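You operate a simulated robot arm through the tools that you are given. There is no shell and no other tool. Be economical: measure what you need, move in short steps, check, and stop when the job is done.

The job below is to be done with a simulated robot arm. You get a single attempt, and the scene is never put back.

TASK
Close the local carton and tape it with the yellow strip.
Fine: lay the strip on the seam, slide the carton into the press, press, then slide it back out. Where these are worked on the way, their far stop is far enough and under half their travel is too little: grey slide.

The check looks at the end state, three seconds after you hand in, the way a careful person would. Anything else that was tipped, shoved, dropped, spilled or broken makes it a failure.

THE ROBOT
A 7-joint arm with a two-finger parallel gripper, fixed in place. Base frame: the origin is at the foot of the arm, x ahead of it, y to its left, z up; the work surface is at about z = 80. Units: cm, degrees, N and s.
With the tool pointing down near the work surface it reaches from about 24 to 68 cm from the base axis. Its first joint turns from -66.0 to 66.0 degrees. Payload 2.4 kg.
The TCP is the grasp point between the finger pads, 3 cm short of the fingertips. In the tool frame z runs along the fingers and y along their closing line. The gripper opens to 9.4 cm. The fingers are 2.8 cm wide and 1 cm thick; the gripper's body (5 by 9.6 cm) begins 5.5 cm behind the TCP.
Orientation is that of the tool frame in the base frame, as [roll, pitch, yaw] about the fixed x, y, z axes, in that order (R = Rz(yaw) Ry(pitch) Rx(roll)). With the fingers straight down and closing along the base's y, the tool's x points along the base's -x, its y along +y and its z along -z.

THE INTERFACE
- The arm moves only by the tool servo_tool. Its argument "rows" is a list of rows, each an object of numbers (a shift or turn left out is 0, a gripper value left out holds the last): "wx", "wy", "wz": the turn, a rotation vector about the base's x, y, z in degrees; "dx", "dy", "dz": the shift along the base's x, y, z in mm; "claw": the gripper command, from -1 (shut) to 1 (fully open), values between in proportion. In form: [{"wx": .., "wy": .., "wz": .., "dx": .., "dy": .., "dz": .., "claw": ..}, ...]. A call has 1 to 12 rows; each row shifts and turns the commanded pose from where the row before left it. Each row takes 0.2 s and may step no farther than 5 cm and 8.6 degrees from the row before; otherwise, or with a gripper value out of range, the whole call is refused. Where a pose cannot be reached the arm comes as near as it can. A force on the tool above 70 N (or 10 N above the force at the start of the call, whichever is more), or a blocked arm, ends the call early, and 0.2 s more pass. The fingers move at their own pace (about 15.3 cm/s each) and stop on an object; they squeeze with about 22 N. The grip force told is the motor's: it shows also when the fingers shut on nothing. Time passes only in rows, and 0.2 s behind the last, so rows that do not move let the fingers close. The reply holds the time, the measured pose of the TCP, the force on the tool along the base axes, the opening and the grip force, in the units named above and with some noise, with the torque about the TCP (base axes, N m) and any sound that the robot's microphone picked up.
- Cameras (640 x 400 px; columns grow to the right, rows downward): "scene" is fixed at [4.81, 46.09, 146.35]; the picture's right is [-0.72, -0.69, 0.00], its down [-0.30, 0.31, -0.90] and it looks along [0.63, -0.65, -0.43] (base axes); focal length 328 px, centre (320, 200). "wrist" rides on the gripper at [7.6, 1.4, -10.2] in the tool frame; the picture's right is [-0.18, 0.98, 0.00], its down [-0.75, -0.14, -0.64] and it looks along [-0.63, -0.12, 0.77] (tool axes); focal length 243 px, centre (320, 200). There is no depth. A picture from a camera that has moved, and an enlarged one, comes with that camera's place and axes in the base frame and with its lens. The place of the scene camera against the robot may be out by one fixed shift of up to 2.5 cm in any direction.
- get_image(camera): a new picture of that camera. No time passes.
- enlarge(camera, box): a new picture of the part [left, top, right, bottom] of that camera's present view, enlarged. No time passes.
- close_job(): hands the job in; it is judged then, once.

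Work in short steps. Places have to be worked out from the pictures, the camera data and where the tool is seen: move nearer, look again, correct. Check each grasp and each placing, and mend what went wrong. You have 120 turns and 76 pictures in all, those below and enlarged ones among them. Open the gripper and draw the arm clear of the work before you hand the job in, unless the task says otherwise; then end with one line.

The tools are called by a JSON object that holds its "api" and its "payload". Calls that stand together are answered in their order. servo_tool: Moves the arm, as the interface text tells. Its arguments: {"type":"object","properties":{"rows":{"type":"array"}},"required":["rows"]} The other tools are called the same way: get_image (camera) takes a picture; enlarge (camera, box) takes an enlarged picture of a part of a camera's view; close_job () hands the job in.

At the start:

```text
t: 0.0
eef_pos: [34.71, -25.8, 123.81]
tool_rot: [180.0, -0.1, 179.9]
contact_force: [-0.2, 0.2, 1.2]
ft_torque: [0.02, -0.02, -0.03]
grip_width: 9.42
grasp_force: 0.0
```

scene: 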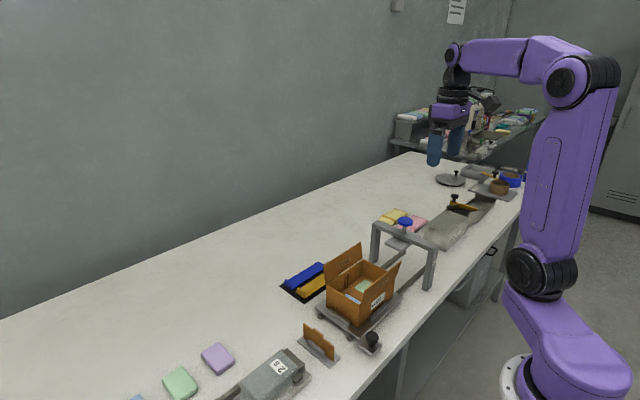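
wrist: 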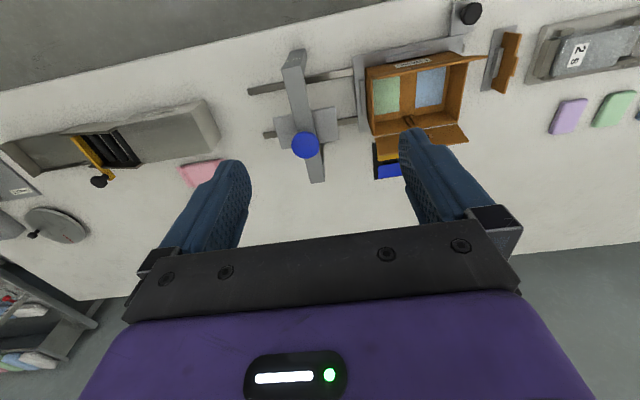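

I start by enlarging the work area in the scene view and the wrist view to identify the carton, strips, press and slide.

{"api": "enlarge", "payload": {"camera": "scene", "box": [260, 200, 460, 360]}}

{"api": "enlarge", "payload": {"camera": "wrist", "box": [230, 0, 550, 200]}}

{"api": "enlarge", "payload": {"camera": "scene", "box": [370, 140, 550, 260]}}

```text
2.50 times, centred on (360, 280) of scene
camera zoom: at [4.81, 46.09, 146.35], right [-0.72, -0.69, 0.0], down [-0.3, 0.31, -0.9], along [0.63, -0.65, -0.43], focal length 820 px, centre (220, 0)
```

zoom: 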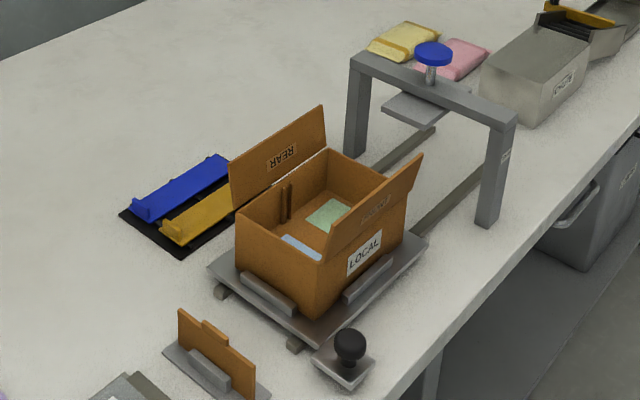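

```text
2.00 times, centred on (390, 100) of wrist
camera zoom: at [27.26, -24.29, 134.05], right [0.18, 0.98, 0.0], down [0.75, -0.14, 0.64], along [0.63, -0.12, -0.77], focal length 485 px, centre (180, 400)
```

zoom: 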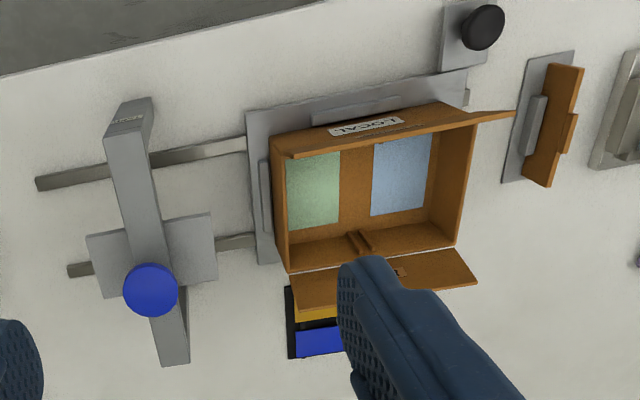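

```text
3.33 times, centred on (460, 200) of scene
camera zoom: at [4.81, 46.09, 146.35], right [-0.72, -0.69, 0.0], down [-0.3, 0.31, -0.9], along [0.63, -0.65, -0.43], focal length 1094 px, centre (-147, 200)
```

zoom: 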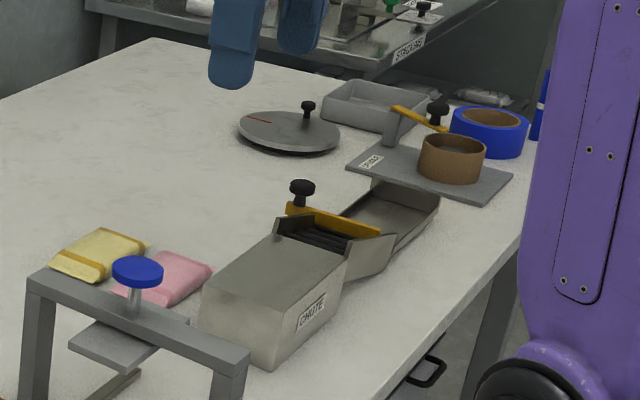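

The carton sits on the grey slide, about x 37–52, y −20–0, with its front and rear flaps up. The press is at lower y. I move to a better viewpoint.

{"api": "servo_tool", "payload": {"rows": [{"dy": 50, "dx": -10, "dz": -20}, {"dy": 50, "dx": -10, "dz": -20}, {"dy": 50, "dx": -10, "dz": -20}, {}]}}

{"api": "get_image", "payload": {"camera": "wrist"}}

```text
refused: row 1 steps farther than a row can; nothing moved
```

```text
70 pictures are left
camera wrist: at [27.26, -24.29, 134.05], right [0.18, 0.98, 0.0], down [0.75, -0.14, 0.64], along [0.63, -0.12, -0.77], focal length 243 px, centre (320, 200)
```

wrist: 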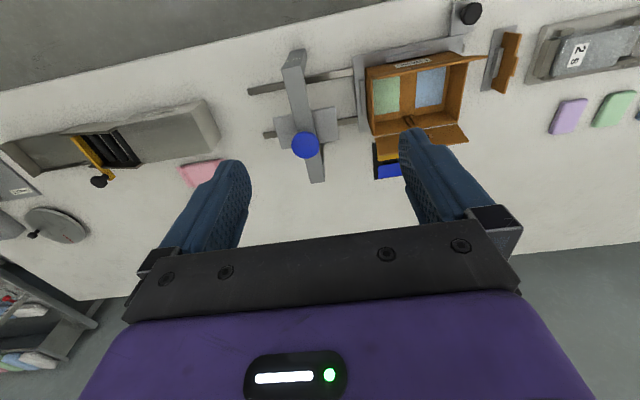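

The step was just over 5 cm, so I repeat with smaller rows.

{"api": "servo_tool", "payload": {"rows": [{"dy": 40, "dx": -10, "dz": -15}, {"dy": 40, "dx": -10, "dz": -15}, {"dy": 40, "dx": -10, "dz": -15}, {"dy": 30, "dx": -10, "dz": -15}, {}]}}

{"api": "get_image", "payload": {"camera": "wrist"}}

```text
t: 1.2
eef_pos: [30.61, -10.86, 118.01]
tool_rot: [179.9, 0.0, -180.0]
contact_force: [-0.2, -0.2, -0.1]
ft_torque: [0.01, -0.01, -0.02]
grip_width: 9.42
grasp_force: 0.0
```

```text
69 pictures are left
camera wrist: at [23.11, -9.41, 128.13], right [0.18, 0.98, 0.0], down [0.75, -0.14, 0.64], along [0.63, -0.12, -0.77], focal length 243 px, centre (320, 200)
```

wrist: 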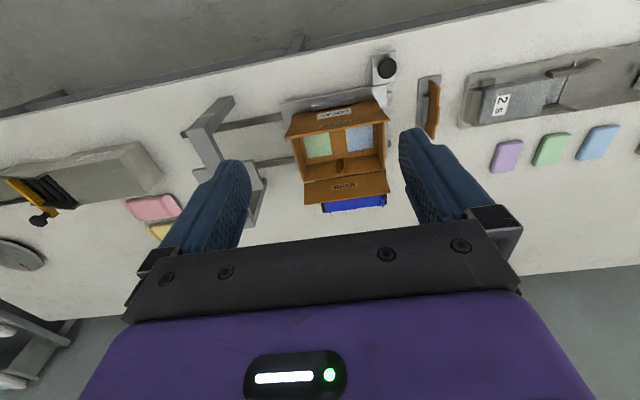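

{"api": "enlarge", "payload": {"camera": "wrist", "box": [250, 40, 450, 220]}}

{"api": "enlarge", "payload": {"camera": "scene", "box": [280, 230, 410, 340]}}

```text
2.22 times, centred on (350, 130) of wrist
camera zoom: at [23.11, -9.41, 128.13], right [0.18, 0.98, 0.0], down [0.75, -0.14, 0.64], along [0.63, -0.12, -0.77], focal length 539 px, centre (253, 356)
```

zoom: 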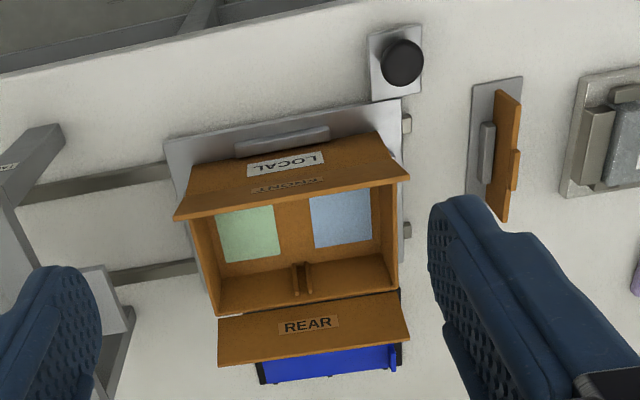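

```text
3.64 times, centred on (345, 285) of scene
camera zoom: at [4.81, 46.09, 146.35], right [-0.72, -0.69, 0.0], down [-0.3, 0.31, -0.9], along [0.63, -0.65, -0.43], focal length 1193 px, centre (229, -109)
```

zoom: 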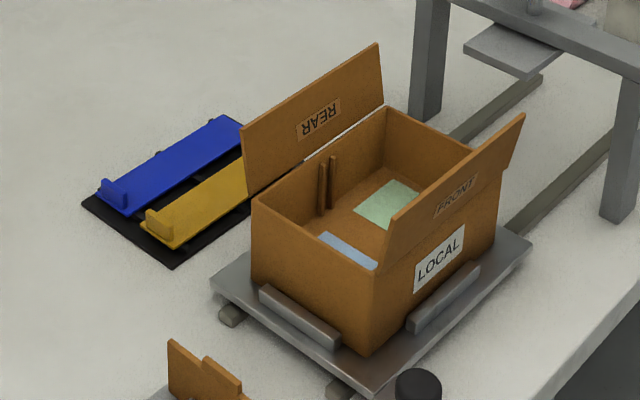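

The rim is at about z 91, with the front wall at x≈38.7, the rear wall at x≈48.8 and y from −17.6 to −2.4. I shut the fingers and bring them down behind the rear flap.

{"api": "servo_tool", "payload": {"rows": [{"dx": 46, "claw": -1}, {"dx": 46}, {"dx": 46}, {"dx": 46}, {"dx": 46, "dy": 8}, {"dz": -40}, {"dz": -45}, {"dz": -45}, {"dz": -30}, {}]}}

{"api": "enlarge", "payload": {"camera": "scene", "box": [280, 200, 440, 340]}}

```text
t: 3.4
eef_pos: [53.9, -10.08, 101.99]
tool_rot: [-180.0, 0.0, -180.0]
contact_force: [0.1, 0.6, 0.4]
ft_torque: [-0.01, 0.03, 0.02]
grip_width: 0.0
grasp_force: 22.6
```

```text
2.86 times, centred on (360, 270) of scene
camera zoom: at [4.81, 46.09, 146.35], right [-0.72, -0.69, 0.0], down [-0.3, 0.31, -0.9], along [0.63, -0.65, -0.43], focal length 937 px, centre (206, 0)
```

zoom: 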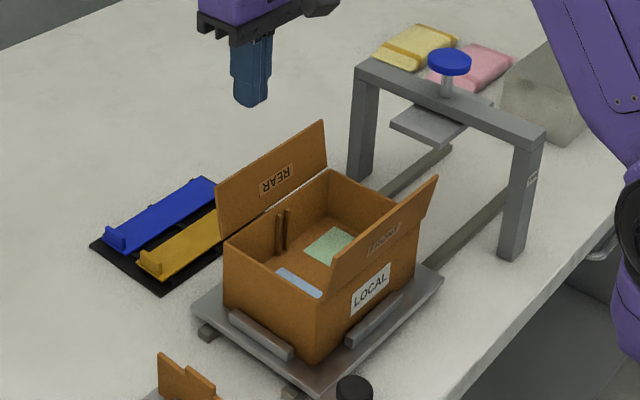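

The tips are clear behind the rear flap. I lower them to z≈92.5 and push toward −x, slowly raising the flap over.

{"api": "servo_tool", "payload": {"rows": [{"dz": -35}, {"dz": -28}, {"dx": -20}, {"dx": -20}, {"dx": -15}, {"dx": -15, "dz": 5}, {"dx": -15, "dz": 5}, {}]}}

{"api": "enlarge", "payload": {"camera": "scene", "box": [280, 200, 440, 340]}}

```text
t: 5.2
eef_pos: [45.34, -9.87, 96.73]
tool_rot: [-180.0, -0.1, 180.0]
contact_force: [0.0, -0.6, -0.7]
ft_torque: [0.02, 0.0, 0.01]
grip_width: 0.03
grasp_force: 22.3
```

```text
2.86 times, centred on (360, 270) of scene
camera zoom: at [4.81, 46.09, 146.35], right [-0.72, -0.69, 0.0], down [-0.3, 0.31, -0.9], along [0.63, -0.65, -0.43], focal length 937 px, centre (206, 0)
```

zoom: 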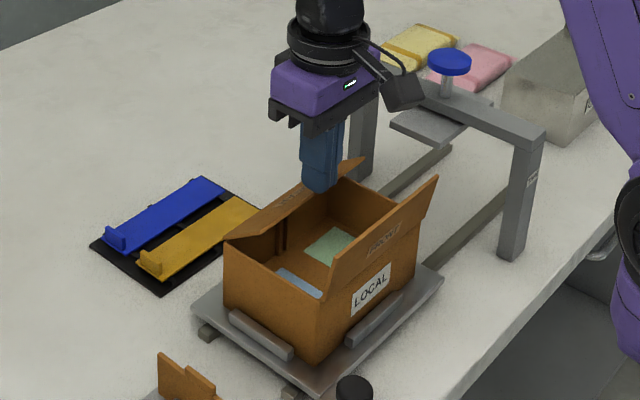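

The flap is about half-folded, under the fingertips. I press straight down gently.

{"api": "servo_tool", "payload": {"rows": [{"dx": -5, "dz": -8}, {"dz": -6}, {"dz": -5}, {"dz": -3}, {}]}}

{"api": "enlarge", "payload": {"camera": "scene", "box": [280, 200, 440, 340]}}

```text
t: 6.4
eef_pos: [44.94, -9.9, 94.32]
tool_rot: [-180.0, 0.0, -179.9]
contact_force: [-0.9, -0.2, 0.0]
ft_torque: [0.0, 0.01, -0.01]
grip_width: 0.0
grasp_force: 21.8
```

```text
2.86 times, centred on (360, 270) of scene
camera zoom: at [4.81, 46.09, 146.35], right [-0.72, -0.69, 0.0], down [-0.3, 0.31, -0.9], along [0.63, -0.65, -0.43], focal length 937 px, centre (206, 0)
```

zoom: 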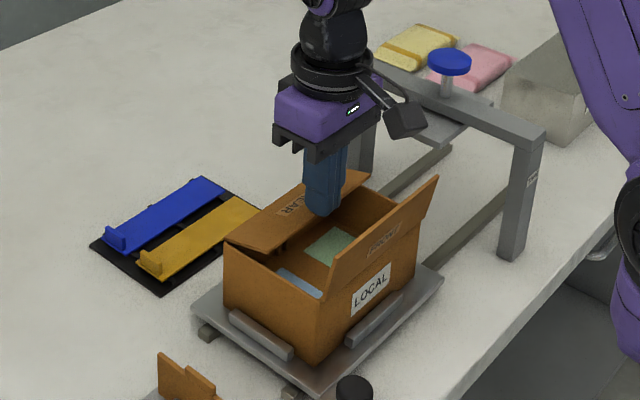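

The flap is nearly flat, and the tip is at its edge. I lift a little, move over the flap's middle and press down softly.

{"api": "servo_tool", "payload": {"rows": [{"dz": 15}, {"dx": 15}, {"dz": -10}, {"dz": -5}, {"dz": -4}, {"dz": -3}, {}]}}

{"api": "enlarge", "payload": {"camera": "scene", "box": [280, 200, 440, 340]}}

```text
t: 8.0
eef_pos: [46.23, -10.11, 93.68]
tool_rot: [180.0, 0.0, -179.8]
contact_force: [-0.1, 0.3, -0.5]
ft_torque: [0.0, -0.03, -0.01]
grip_width: 0.0
grasp_force: 22.1
```

```text
2.86 times, centred on (360, 270) of scene
camera zoom: at [4.81, 46.09, 146.35], right [-0.72, -0.69, 0.0], down [-0.3, 0.31, -0.9], along [0.63, -0.65, -0.43], focal length 937 px, centre (206, 0)
```

zoom: 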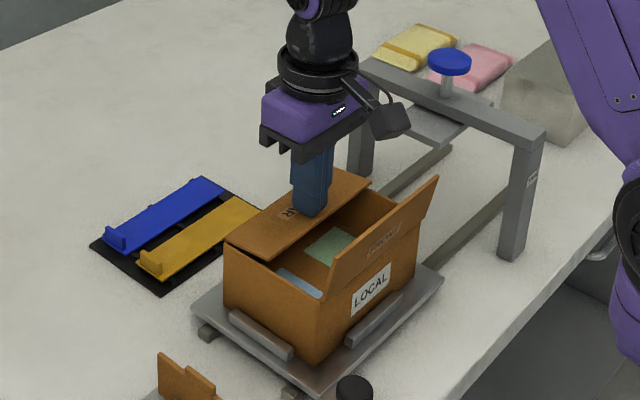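

It is nearly flat. I go down in small steps to feel for a stop.

{"api": "servo_tool", "payload": {"rows": [{"dz": -2}, {"dz": -2}, {}]}}

{"api": "enlarge", "payload": {"camera": "scene", "box": [320, 240, 400, 310]}}

```text
t: 8.8
eef_pos: [46.18, -9.84, 93.26]
tool_rot: [-179.9, 0.0, -179.9]
contact_force: [-0.2, -0.3, 1.1]
ft_torque: [0.01, 0.0, 0.02]
grip_width: 0.0
grasp_force: 21.9
```

```text
5.71 times, centred on (360, 275) of scene
camera zoom: at [4.81, 46.09, 146.35], right [-0.72, -0.69, 0.0], down [-0.3, 0.31, -0.9], along [0.63, -0.65, -0.43], focal length 1875 px, centre (91, -229)
```

zoom: 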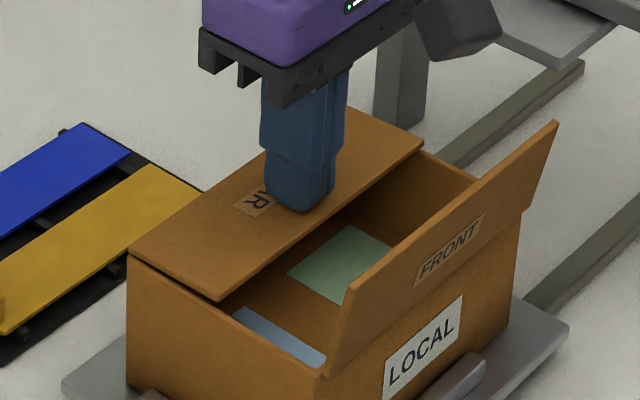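

Almost flush. I press another few millimetres with the force watched.

{"api": "servo_tool", "payload": {"rows": [{"dz": -1.5}, {"dz": -1.5}, {"dz": -1.5}, {}]}}

{"api": "enlarge", "payload": {"camera": "scene", "box": [320, 240, 400, 310]}}

```text
t: 9.8
eef_pos: [46.36, -10.01, 92.92]
tool_rot: [-180.0, 0.2, -179.9]
contact_force: [-1.4, 0.4, 19.3]
ft_torque: [0.01, -0.04, 0.08]
grip_width: 0.0
grasp_force: 21.7
```

```text
5.71 times, centred on (360, 275) of scene
camera zoom: at [4.77, 46.1, 146.35], right [-0.72, -0.69, 0.0], down [-0.3, 0.31, -0.9], along [0.63, -0.65, -0.43], focal length 1875 px, centre (91, -229)
```

zoom: 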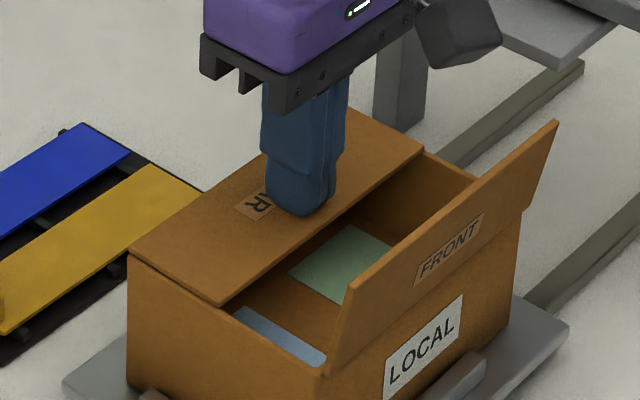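

The rear flap is at its stop, with its top at z≈89.9. Next I lift, go over the front flap and come down in front of it.

{"api": "servo_tool", "payload": {"rows": [{"dz": 45}, {"dz": 45}, {"dx": -45}, {"dx": -45}, {"dx": -46}, {"dz": -30}, {}]}}

{"api": "enlarge", "payload": {"camera": "scene", "box": [280, 200, 440, 340]}}

```text
t: 11.4
eef_pos: [32.56, -9.9, 98.61]
tool_rot: [180.0, 0.0, 180.0]
contact_force: [0.0, 1.1, 0.1]
ft_torque: [0.01, 0.0, 0.02]
grip_width: 0.01
grasp_force: 21.5
```

```text
2.86 times, centred on (360, 270) of scene
camera zoom: at [4.81, 46.09, 146.35], right [-0.72, -0.69, 0.0], down [-0.3, 0.31, -0.9], along [0.63, -0.65, -0.43], focal length 937 px, centre (206, 0)
```

zoom: 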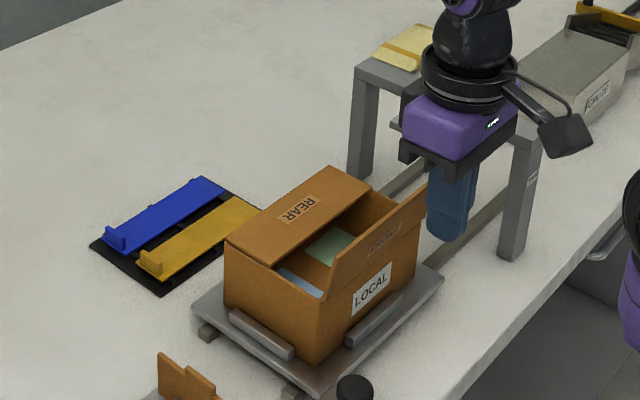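

The rear flap stays shut. Now I mirror the motion on the front flap.

{"api": "servo_tool", "payload": {"rows": [{"dz": -35}, {"dx": 20}, {"dx": 20}, {"dx": 15}, {"dx": 15, "dz": 5}, {"dx": 15, "dz": 5}, {"dz": -8}, {"dz": -8}, {}]}}

{"api": "enlarge", "payload": {"camera": "scene", "box": [280, 200, 440, 340]}}

```text
t: 13.4
eef_pos: [41.07, -10.05, 94.75]
tool_rot: [180.0, 0.1, 180.0]
contact_force: [0.2, 0.7, 0.9]
ft_torque: [-0.02, -0.02, 0.02]
grip_width: 0.02
grasp_force: 22.4
```

```text
2.86 times, centred on (360, 270) of scene
camera zoom: at [4.81, 46.09, 146.35], right [-0.72, -0.69, 0.0], down [-0.3, 0.31, -0.9], along [0.63, -0.65, -0.43], focal length 937 px, centre (206, 0)
```

zoom: 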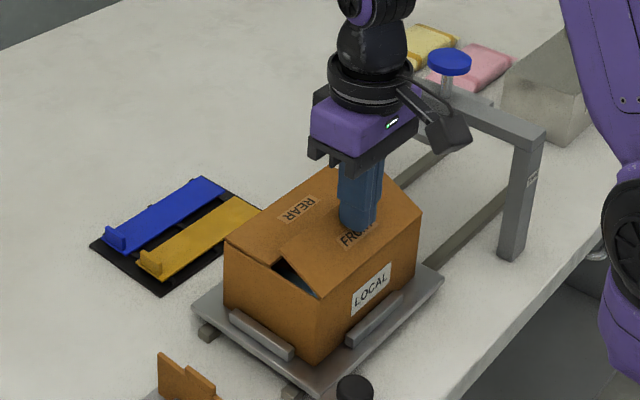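

The front flap is about 30° up, and the tips are over it. I press down until contact with the stop.

{"api": "servo_tool", "payload": {"rows": [{"dz": -5}, {"dz": -4}, {"dz": -3}, {"dz": -2}, {"dz": -2}, {"dz": -1.5}, {"dz": -1.5}, {}]}}

{"api": "enlarge", "payload": {"camera": "scene", "box": [320, 240, 400, 310]}}

```text
t: 15.2
eef_pos: [41.16, -10.01, 92.99]
tool_rot: [-179.9, 0.3, 180.0]
contact_force: [-6.7, -0.2, 45.1]
ft_torque: [0.02, 0.57, 0.01]
grip_width: 0.0
grasp_force: 22.7
```

```text
5.71 times, centred on (360, 275) of scene
camera zoom: at [4.73, 46.11, 146.35], right [-0.72, -0.69, 0.0], down [-0.3, 0.31, -0.9], along [0.63, -0.65, -0.43], focal length 1875 px, centre (91, -229)
```

zoom: 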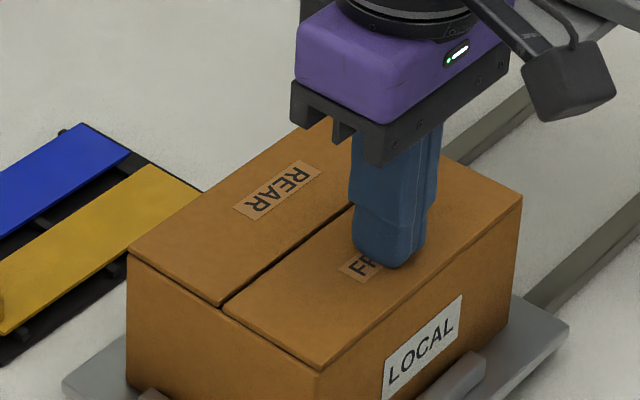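

Both flaps are flush with a centre seam. I lift off, open the gripper and view the strips with the wrist camera.

{"api": "servo_tool", "payload": {"rows": [{"dz": 40}, {"dz": 45}, {"dz": 45, "dx": -10, "claw": 1}, {"dz": 45, "dx": -15}, {}]}}

{"api": "get_image", "payload": {"camera": "wrist"}}

{"api": "enlarge", "payload": {"camera": "wrist", "box": [250, 60, 410, 220]}}

{"api": "enlarge", "payload": {"camera": "scene", "box": [270, 250, 350, 310]}}

```text
t: 16.4
eef_pos: [39.02, -9.77, 110.39]
tool_rot: [180.0, 0.0, -179.9]
contact_force: [-0.5, 0.2, -0.9]
ft_torque: [-0.02, -0.01, 0.0]
grip_width: 9.38
grasp_force: 0.0
```

```text
57 pictures are left
camera wrist: at [31.43, -8.16, 120.56], right [0.18, 0.98, 0.0], down [0.75, -0.14, 0.64], along [0.63, -0.12, -0.77], focal length 243 px, centre (320, 200)
```

wrist: 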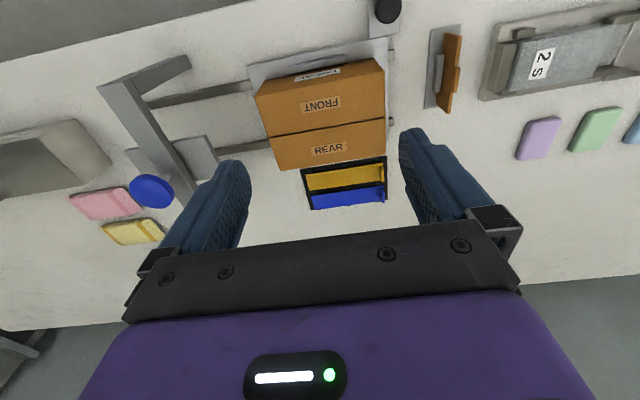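

```text
2.50 times, centred on (330, 140) of wrist
camera zoom: at [31.43, -8.16, 120.56], right [0.18, 0.98, 0.0], down [0.75, -0.14, 0.64], along [0.63, -0.12, -0.77], focal length 606 px, centre (295, 350)
```

zoom: 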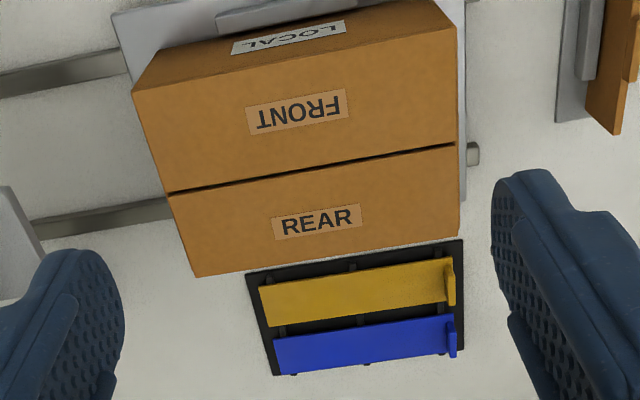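

```text
6.67 times, centred on (310, 280) of scene
camera zoom: at [4.81, 46.09, 146.35], right [-0.72, -0.69, 0.0], down [-0.3, 0.31, -0.9], along [0.63, -0.65, -0.43], focal length 2187 px, centre (387, -333)
```

zoom: 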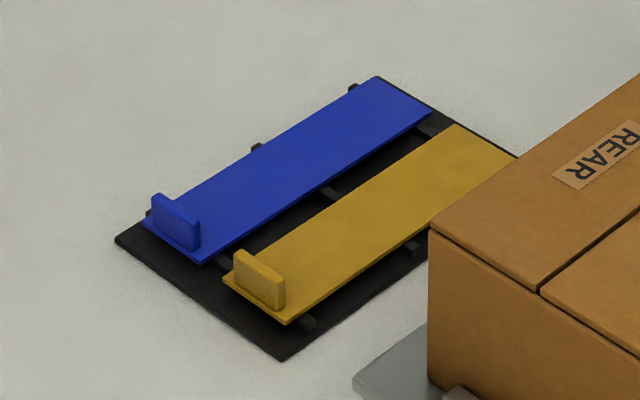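

The seam is at x≈44.5, y from −17.6 to −2.2. The yellow strip spans x 57–61, y −15.8 to −1.3, with a grip fin at its +y end near (59, −1.65). I move above the fin to look closer.

{"api": "servo_tool", "payload": {"rows": [{"dx": 45}, {"dx": 45}, {"dx": 45, "dy": 15}, {"dx": 45, "dy": 30, "claw": -0.1}, {"dx": 20, "dy": 36}, {"dz": -45}, {"dz": -40}, {"dz": -40}, {}]}}

{"api": "get_image", "payload": {"camera": "wrist"}}

{"api": "enlarge", "payload": {"camera": "scene", "box": [260, 200, 360, 310]}}

```text
refused: row 4 steps farther than a row can; nothing moved
```

```text
54 pictures are left
camera wrist: at [31.43, -8.16, 120.56], right [0.18, 0.98, 0.0], down [0.75, -0.14, 0.64], along [0.63, -0.12, -0.77], focal length 243 px, centre (320, 200)
```

wrist: 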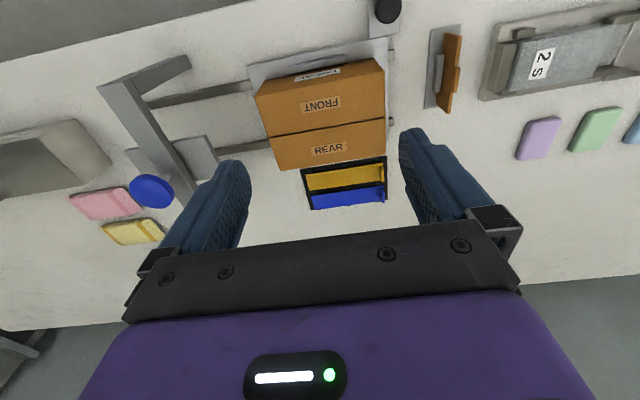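

```text
3.64 times, centred on (310, 255) of scene
camera zoom: at [4.81, 46.09, 146.35], right [-0.72, -0.69, 0.0], down [-0.3, 0.31, -0.9], along [0.63, -0.65, -0.43], focal length 1193 px, centre (356, 0)
```

zoom: 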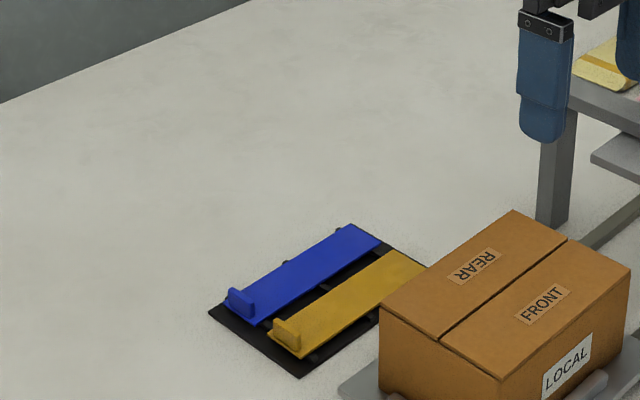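

A row was too long, so I send the same move in shorter rows.

{"api": "servo_tool", "payload": {"rows": [{"dx": 40, "dy": 16}, {"dx": 40, "dy": 16}, {"dx": 40, "dy": 16, "claw": -0.1}, {"dx": 40, "dy": 16}, {"dx": 40, "dy": 17}, {"dz": -45}, {"dz": -40}, {"dz": -45}, {}]}}

{"api": "get_image", "payload": {"camera": "wrist"}}

{"api": "enlarge", "payload": {"camera": "scene", "box": [260, 200, 360, 310]}}

```text
t: 18.4
eef_pos: [58.88, -1.59, 97.07]
tool_rot: [-180.0, 0.1, -179.9]
contact_force: [-0.2, -0.9, 0.4]
ft_torque: [0.0, 0.02, 0.01]
grip_width: 4.24
grasp_force: 0.0
```

```text
52 pictures are left
camera wrist: at [51.34, -0.12, 107.32], right [0.18, 0.98, 0.0], down [0.75, -0.14, 0.64], along [0.63, -0.12, -0.77], focal length 243 px, centre (320, 200)
```

wrist: 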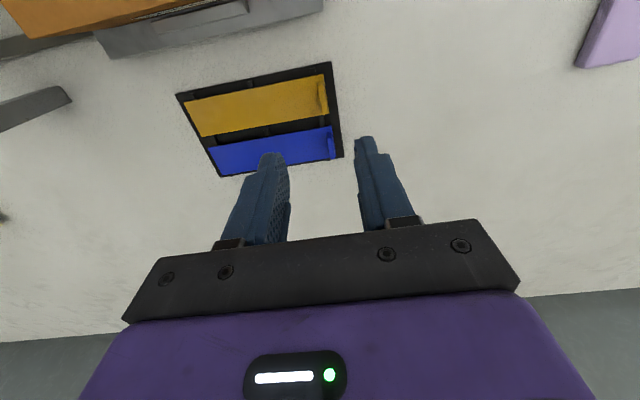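

```text
3.64 times, centred on (310, 255) of scene
camera zoom: at [4.81, 46.09, 146.35], right [-0.72, -0.69, 0.0], down [-0.3, 0.31, -0.9], along [0.63, -0.65, -0.43], focal length 1193 px, centre (356, 0)
```

zoom: 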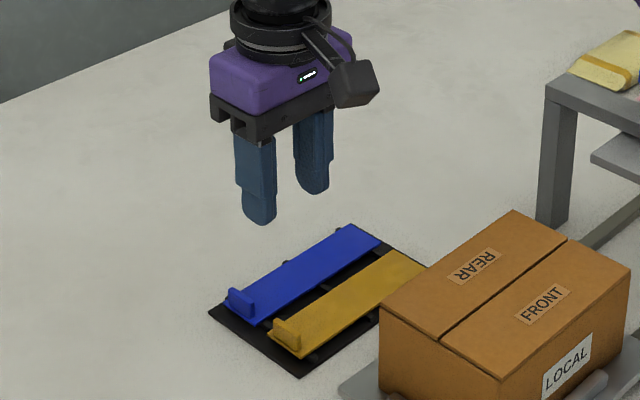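

I zoom in on the fin to fix its y before descending.

{"api": "enlarge", "payload": {"camera": "wrist", "box": [280, 60, 360, 130]}}

```text
5.71 times, centred on (320, 95) of wrist
camera zoom: at [51.34, -0.12, 107.32], right [0.18, 0.98, 0.0], down [0.75, -0.14, 0.64], along [0.63, -0.12, -0.77], focal length 1386 px, centre (320, 800)
```

zoom: 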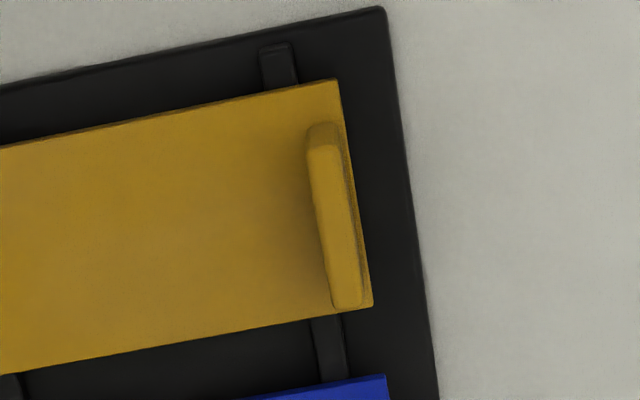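

The fin is centred near (58.9, −1.3). I shift 3 mm in y and descend so the tips are just above the strip, at TCP z≈84.9.

{"api": "servo_tool", "payload": {"rows": [{"dy": 3, "dz": -40}, {"dz": -40}, {"dz": -25}, {"dz": -10}, {"dz": -6}, {}]}}

{"api": "enlarge", "payload": {"camera": "wrist", "box": [240, 100, 400, 220]}}

{"api": "enlarge", "payload": {"camera": "scene", "box": [270, 240, 350, 310]}}

```text
t: 19.8
eef_pos: [58.57, -1.54, 85.24]
tool_rot: [180.0, -0.1, -179.9]
contact_force: [-0.1, -0.8, 0.0]
ft_torque: [0.03, 0.01, 0.03]
grip_width: 4.25
grasp_force: 0.1
```

```text
3.33 times, centred on (320, 160) of wrist
camera zoom: at [51.09, -0.01, 95.4], right [0.18, 0.98, 0.0], down [0.75, -0.14, 0.64], along [0.63, -0.12, -0.77], focal length 809 px, centre (320, 333)
```

zoom: 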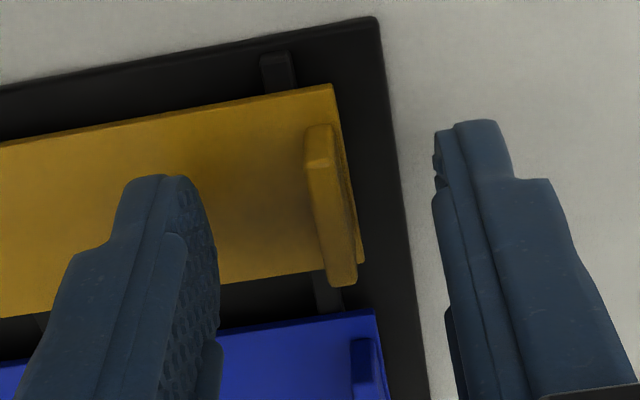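

```text
5.71 times, centred on (310, 275) of scene
camera zoom: at [4.81, 46.09, 146.35], right [-0.72, -0.69, 0.0], down [-0.3, 0.31, -0.9], along [0.63, -0.65, -0.43], focal length 1875 px, centre (377, -229)
```

zoom: 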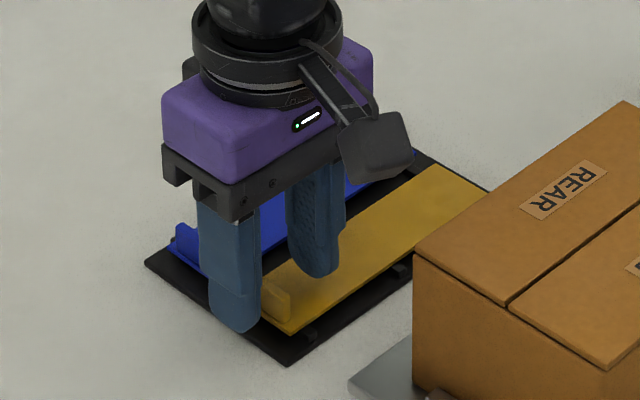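

The fin is centred between the fingers in x and ~2.5 mm to +y. I correct, lower 4 mm and close.

{"api": "servo_tool", "payload": {"rows": [{"dy": 2.5, "dz": -2}, {"dz": -2}, {"claw": -0.5}, {"claw": -1}, {}, {}]}}

{"api": "enlarge", "payload": {"camera": "wrist", "box": [240, 100, 400, 220]}}

```text
t: 21.2
eef_pos: [58.67, -1.38, 84.99]
tool_rot: [180.0, 0.0, 179.9]
contact_force: [-0.5, 0.3, -0.2]
ft_torque: [0.02, 0.02, 0.0]
grip_width: 0.29
grasp_force: 21.8
```

```text
3.33 times, centred on (320, 160) of wrist
camera zoom: at [51.12, 0.15, 95.13], right [0.18, 0.98, 0.0], down [0.75, -0.14, 0.64], along [0.63, -0.12, -0.77], focal length 809 px, centre (320, 333)
```

zoom: 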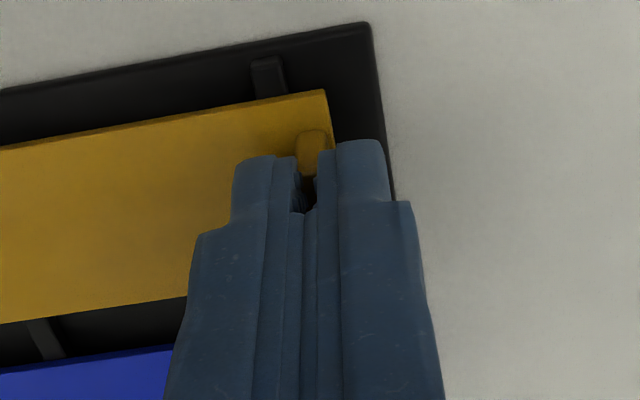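

The fin is gripped, with an opening of 0.29 cm. I lift gently and check that the strip stays level.

{"api": "servo_tool", "payload": {"rows": [{"dz": 10}, {"dz": 20}, {"dz": 30}, {"dz": 40}, {"dz": 40}, {}]}}

{"api": "enlarge", "payload": {"camera": "wrist", "box": [160, 60, 400, 240]}}

{"api": "enlarge", "payload": {"camera": "scene", "box": [260, 190, 400, 310]}}

```text
t: 22.6
eef_pos: [58.66, -1.28, 98.98]
tool_rot: [-180.0, 0.2, 180.0]
contact_force: [-0.9, 0.3, 0.7]
ft_torque: [0.01, 0.0, 0.02]
grip_width: 0.28
grasp_force: 21.9
```

```text
2.22 times, centred on (280, 150) of wrist
camera zoom: at [51.21, 0.12, 109.15], right [0.18, 0.98, 0.0], down [0.75, -0.14, 0.64], along [0.63, -0.12, -0.77], focal length 539 px, centre (409, 311)
```

zoom: 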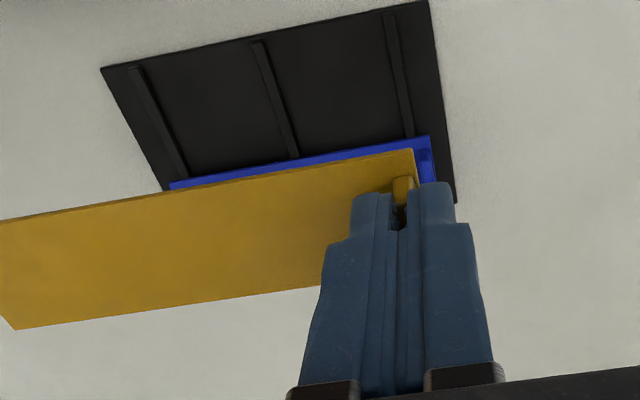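

```text
3.33 times, centred on (330, 250) of scene
camera zoom: at [4.81, 46.09, 146.35], right [-0.72, -0.69, 0.0], down [-0.3, 0.31, -0.9], along [0.63, -0.65, -0.43], focal length 1094 px, centre (287, 33)
```

zoom: 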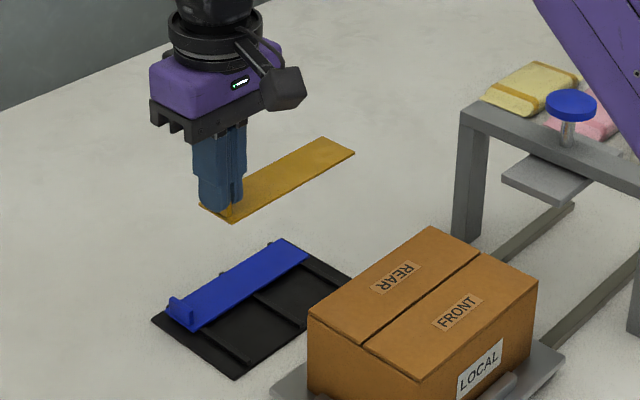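

The strip is held level. I carry it above the seam.

{"api": "servo_tool", "payload": {"rows": [{"dx": -40, "dy": -4}, {"dx": -40, "dy": -4}, {"dx": -40, "dy": -4}, {"dx": -25, "dy": -4}, {"dz": -20}, {}]}}

{"api": "get_image", "payload": {"camera": "wrist"}}

{"api": "enlarge", "payload": {"camera": "scene", "box": [300, 220, 420, 320]}}

```text
t: 24.0
eef_pos: [44.04, -3.15, 96.53]
tool_rot: [179.9, 0.0, -179.9]
contact_force: [-0.2, -0.1, 0.3]
ft_torque: [0.0, 0.01, -0.01]
grip_width: 0.28
grasp_force: 22.0
```

```text
44 pictures are left
camera wrist: at [36.56, -1.71, 106.8], right [0.18, 0.98, 0.0], down [0.75, -0.14, 0.64], along [0.63, -0.12, -0.77], focal length 243 px, centre (320, 200)
```

wrist: 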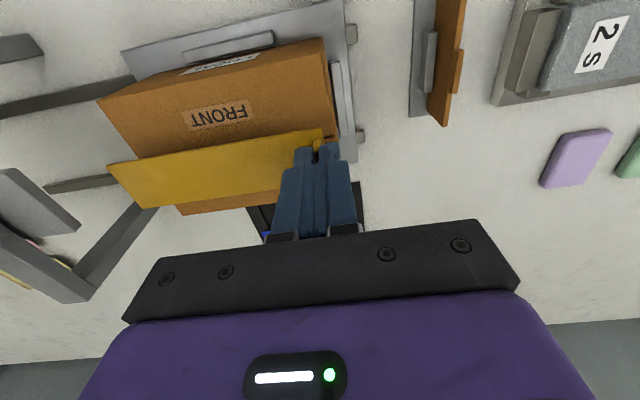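

```text
4.00 times, centred on (360, 270) of scene
camera zoom: at [4.81, 46.09, 146.35], right [-0.72, -0.69, 0.0], down [-0.3, 0.31, -0.9], along [0.63, -0.65, -0.43], focal length 1312 px, centre (160, -80)
```

zoom: 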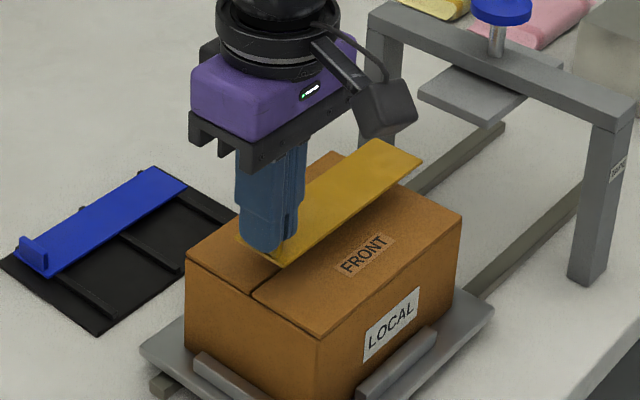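

Strip over the seam: x 42.3–46.1, y −16.8 to −2.55. A +3 mm x correction, then I descend till contact.

{"api": "servo_tool", "payload": {"rows": [{"dx": 3, "dy": -2, "dz": -10}, {"dz": -8}, {"dz": -4}, {}]}}

{"api": "get_image", "payload": {"camera": "wrist"}}

{"api": "enlarge", "payload": {"camera": "scene", "box": [300, 220, 420, 320]}}

```text
t: 25.0
eef_pos: [44.65, -3.11, 94.55]
tool_rot: [-180.0, 0.0, 179.9]
contact_force: [0.3, 0.1, -0.5]
ft_torque: [0.03, -0.01, -0.01]
grip_width: 0.28
grasp_force: 22.1
```

```text
42 pictures are left
camera wrist: at [37.06, -1.65, 104.61], right [0.18, 0.98, 0.0], down [0.75, -0.14, 0.64], along [0.63, -0.12, -0.77], focal length 243 px, centre (320, 200)
```

wrist: 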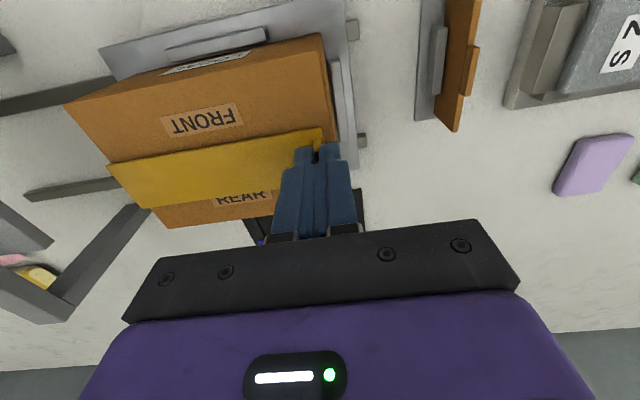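

```text
4.00 times, centred on (360, 270) of scene
camera zoom: at [4.81, 46.09, 146.35], right [-0.72, -0.69, 0.0], down [-0.3, 0.31, -0.9], along [0.63, -0.65, -0.43], focal length 1312 px, centre (160, -80)
```

zoom: 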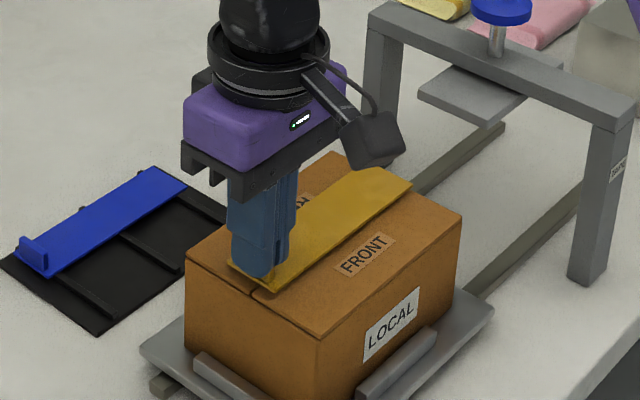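

Aligned within a few mm. I go down in small steps to contact.

{"api": "servo_tool", "payload": {"rows": [{"dz": -2}, {"dz": -2}, {"dz": -2}, {"dz": -1.5}, {}]}}

{"api": "enlarge", "payload": {"camera": "scene", "box": [330, 250, 400, 310]}}

```text
t: 26.2
eef_pos: [44.54, -3.11, 93.8]
tool_rot: [180.0, 0.1, -180.0]
contact_force: [-1.6, 0.9, 16.7]
ft_torque: [0.05, 0.04, 0.02]
grip_width: 0.3
grasp_force: 21.7
```

```text
6.67 times, centred on (365, 280) of scene
camera zoom: at [4.78, 46.09, 146.35], right [-0.72, -0.69, 0.0], down [-0.3, 0.31, -0.9], along [0.63, -0.65, -0.43], focal length 2187 px, centre (20, -333)
```

zoom: 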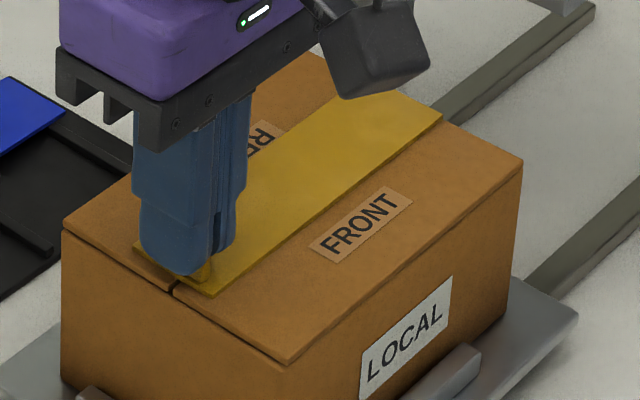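

Contact at 17 N. I ease up, release, raise the arm and look at the alignment.

{"api": "servo_tool", "payload": {"rows": [{"dz": 1.5}, {"claw": -0.5}, {"claw": -0.2}, {"dz": 20}, {"dz": 40}, {"dz": 40}, {"dx": -40}, {}]}}

{"api": "enlarge", "payload": {"camera": "scene", "box": [330, 250, 400, 310]}}

{"api": "enlarge", "payload": {"camera": "wrist", "box": [160, 60, 360, 240]}}

```text
t: 28.0
eef_pos: [40.61, -3.05, 103.96]
tool_rot: [179.9, 0.0, -180.0]
contact_force: [-0.2, -0.4, 0.5]
ft_torque: [-0.02, 0.03, 0.0]
grip_width: 3.75
grasp_force: 0.1
```

```text
6.67 times, centred on (365, 280) of scene
camera zoom: at [4.81, 46.09, 146.35], right [-0.72, -0.69, 0.0], down [-0.3, 0.31, -0.9], along [0.63, -0.65, -0.43], focal length 2187 px, centre (20, -333)
```

zoom: 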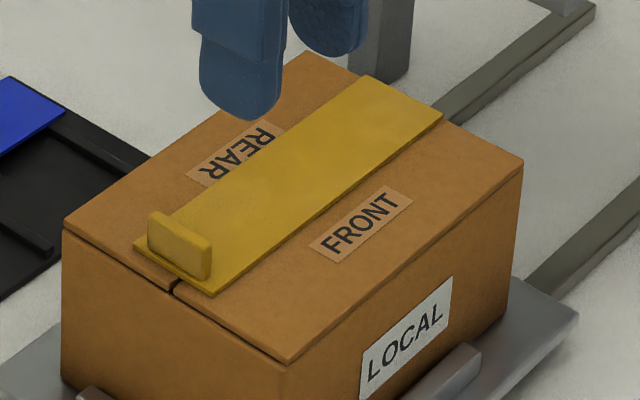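

```text
2.22 times, centred on (260, 150) of wrist
camera zoom: at [33.11, -1.62, 114.11], right [0.18, 0.98, 0.0], down [0.75, -0.14, 0.64], along [0.63, -0.12, -0.77], focal length 539 px, centre (453, 311)
```

zoom: 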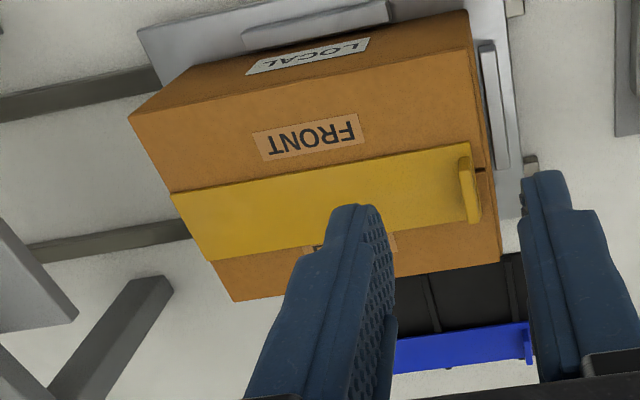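

The strip lies on the seam but is ~5 mm too far +x at the fin end and slightly too far −y. I regrip the fin, lift 2 mm, correct the position (with a tiny yaw) and set it down again.

{"api": "servo_tool", "payload": {"rows": [{"dx": 40}, {"dz": -40}, {"dz": -40}, {"dz": -20}, {"claw": -0.6}, {"claw": -1}, {}, {"dz": 4}, {"dx": -6, "dy": 3, "wz": 1.2}, {}, {"dz": -4}, {}]}}

{"api": "servo_tool", "payload": {"rows": [{"dz": -1}, {"claw": -0.5}, {"claw": -0.2}, {"dz": 20}, {"dz": 40}, {"dz": 40, "wz": -1.2}, {"dx": -40}, {}]}}

{"api": "enlarge", "payload": {"camera": "scene", "box": [330, 250, 400, 310]}}

{"api": "enlarge", "payload": {"camera": "wrist", "box": [160, 60, 360, 240]}}

```text
t: 30.6
eef_pos: [43.89, -2.99, 93.85]
tool_rot: [-179.9, 0.1, -178.7]
contact_force: [-0.6, 0.0, 0.3]
ft_torque: [-0.04, 0.03, -0.01]
grip_width: 0.25
grasp_force: 22.0
```

```text
t: 32.4
eef_pos: [39.98, -2.96, 104.13]
tool_rot: [-180.0, 0.0, 179.9]
contact_force: [0.8, 0.1, 0.1]
ft_torque: [0.03, -0.01, -0.01]
grip_width: 3.76
grasp_force: 0.2
```

```text
6.67 times, centred on (365, 280) of scene
camera zoom: at [4.81, 46.09, 146.35], right [-0.72, -0.69, 0.0], down [-0.3, 0.31, -0.9], along [0.63, -0.65, -0.43], focal length 2187 px, centre (20, -333)
```

zoom: 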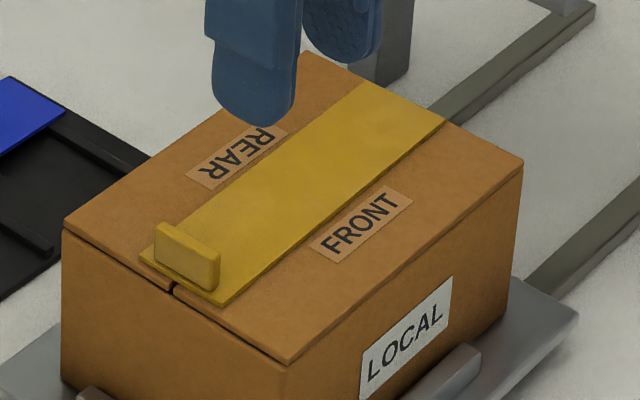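

```text
2.22 times, centred on (260, 150) of wrist
camera zoom: at [32.41, -1.43, 114.31], right [0.18, 0.98, 0.0], down [0.75, -0.14, 0.64], along [0.63, -0.12, -0.77], focal length 539 px, centre (453, 311)
```

zoom: 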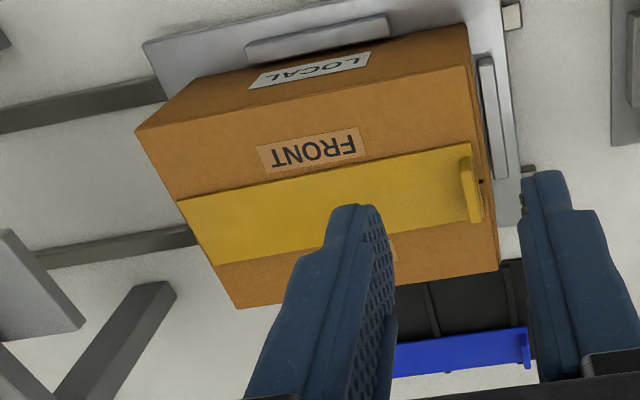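

The strip is now well centred on the seam. Next is the slide, so I inspect the knob near its front corner and the press.

{"api": "enlarge", "payload": {"camera": "scene", "box": [310, 290, 410, 370]}}

{"api": "enlarge", "payload": {"camera": "scene", "box": [360, 190, 450, 310]}}

```text
5.00 times, centred on (360, 330) of scene
camera zoom: at [4.81, 46.09, 146.35], right [-0.72, -0.69, 0.0], down [-0.3, 0.31, -0.9], along [0.63, -0.65, -0.43], focal length 1640 px, centre (120, -450)
```

zoom: 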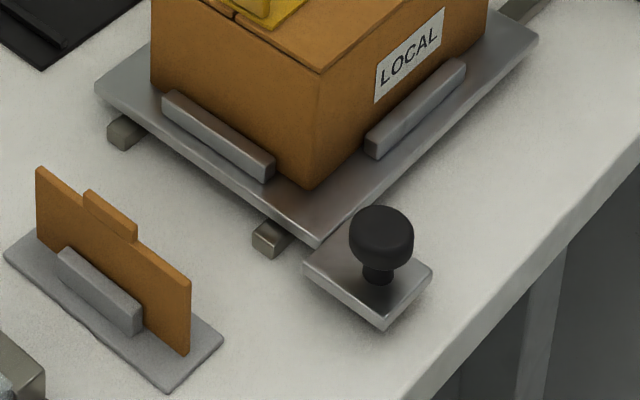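

```text
3.33 times, centred on (405, 250) of scene
camera zoom: at [4.81, 46.09, 146.35], right [-0.72, -0.69, 0.0], down [-0.3, 0.31, -0.9], along [0.63, -0.65, -0.43], focal length 1094 px, centre (37, 33)
```

zoom: 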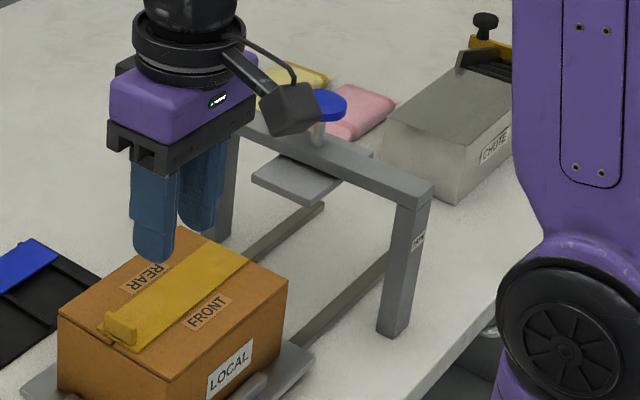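

The knob is on a bracket that is part of the grey slide, so it is the slide's handle. It sits at about (33.6, −1.0) with its top at z≈86. I move above it and look.

{"api": "servo_tool", "payload": {"rows": [{"dx": -32, "dy": 10, "claw": 0.4}, {"dx": -32, "dy": 9}, {"dz": -40}, {"dz": -35}, {}]}}

{"api": "enlarge", "payload": {"camera": "wrist", "box": [200, 60, 440, 240]}}

{"api": "enlarge", "payload": {"camera": "scene", "box": [310, 270, 420, 370]}}

```text
t: 33.6
eef_pos: [33.7, -0.82, 96.29]
tool_rot: [180.0, 0.1, -179.9]
contact_force: [0.6, 0.7, -0.1]
ft_torque: [-0.01, -0.02, -0.03]
grip_width: 6.59
grasp_force: 0.0
```

```text
2.22 times, centred on (320, 150) of wrist
camera zoom: at [26.16, 0.69, 106.41], right [0.18, 0.98, 0.0], down [0.75, -0.14, 0.64], along [0.63, -0.12, -0.77], focal length 539 px, centre (320, 311)
```

zoom: 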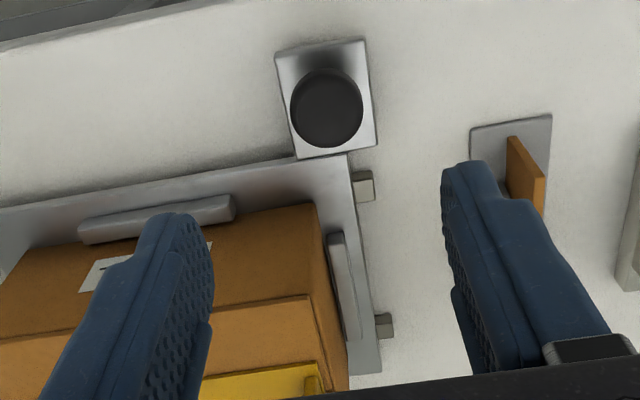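

```text
4.00 times, centred on (365, 320) of scene
camera zoom: at [4.81, 46.09, 146.35], right [-0.72, -0.69, 0.0], down [-0.3, 0.31, -0.9], along [0.63, -0.65, -0.43], focal length 1312 px, centre (140, -280)
```

zoom: 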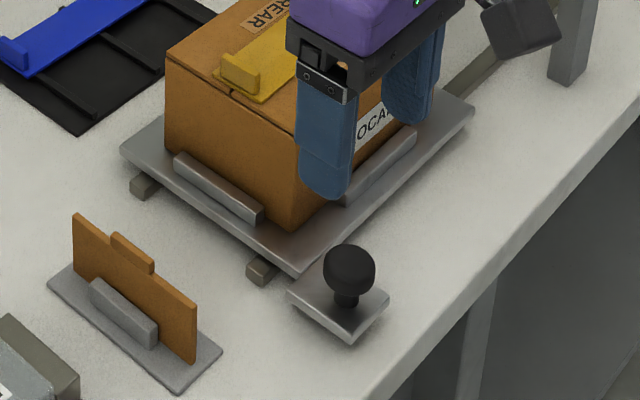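

The knob is at about (33.3, −0.5). I align, descend around it and close.

{"api": "servo_tool", "payload": {"rows": [{"dx": -4, "dy": 3.5, "dz": -40}, {"dz": -40}, {"dz": -20}, {}, {"claw": -0.3}, {"claw": -1}, {}]}}

{"api": "enlarge", "payload": {"camera": "scene", "box": [310, 270, 420, 370]}}

```text
t: 35.2
eef_pos: [33.03, -0.52, 86.35]
tool_rot: [-180.0, -0.1, -179.8]
contact_force: [-1.2, 0.7, -15.4]
ft_torque: [-0.05, -0.81, 0.03]
grip_width: 2.95
grasp_force: 44.8
```

```text
4.00 times, centred on (365, 320) of scene
camera zoom: at [4.82, 46.09, 146.35], right [-0.72, -0.69, 0.0], down [-0.3, 0.31, -0.9], along [0.63, -0.65, -0.43], focal length 1312 px, centre (140, -280)
```

zoom: 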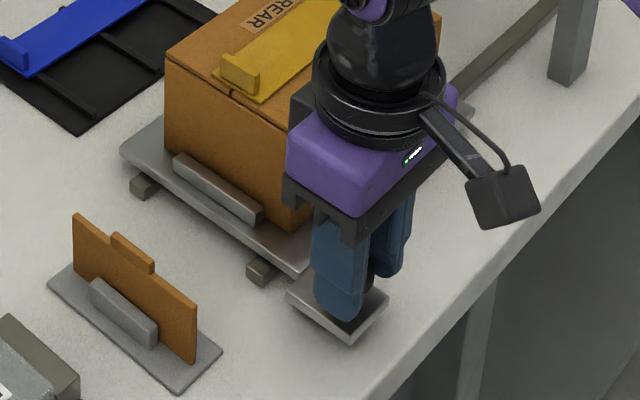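

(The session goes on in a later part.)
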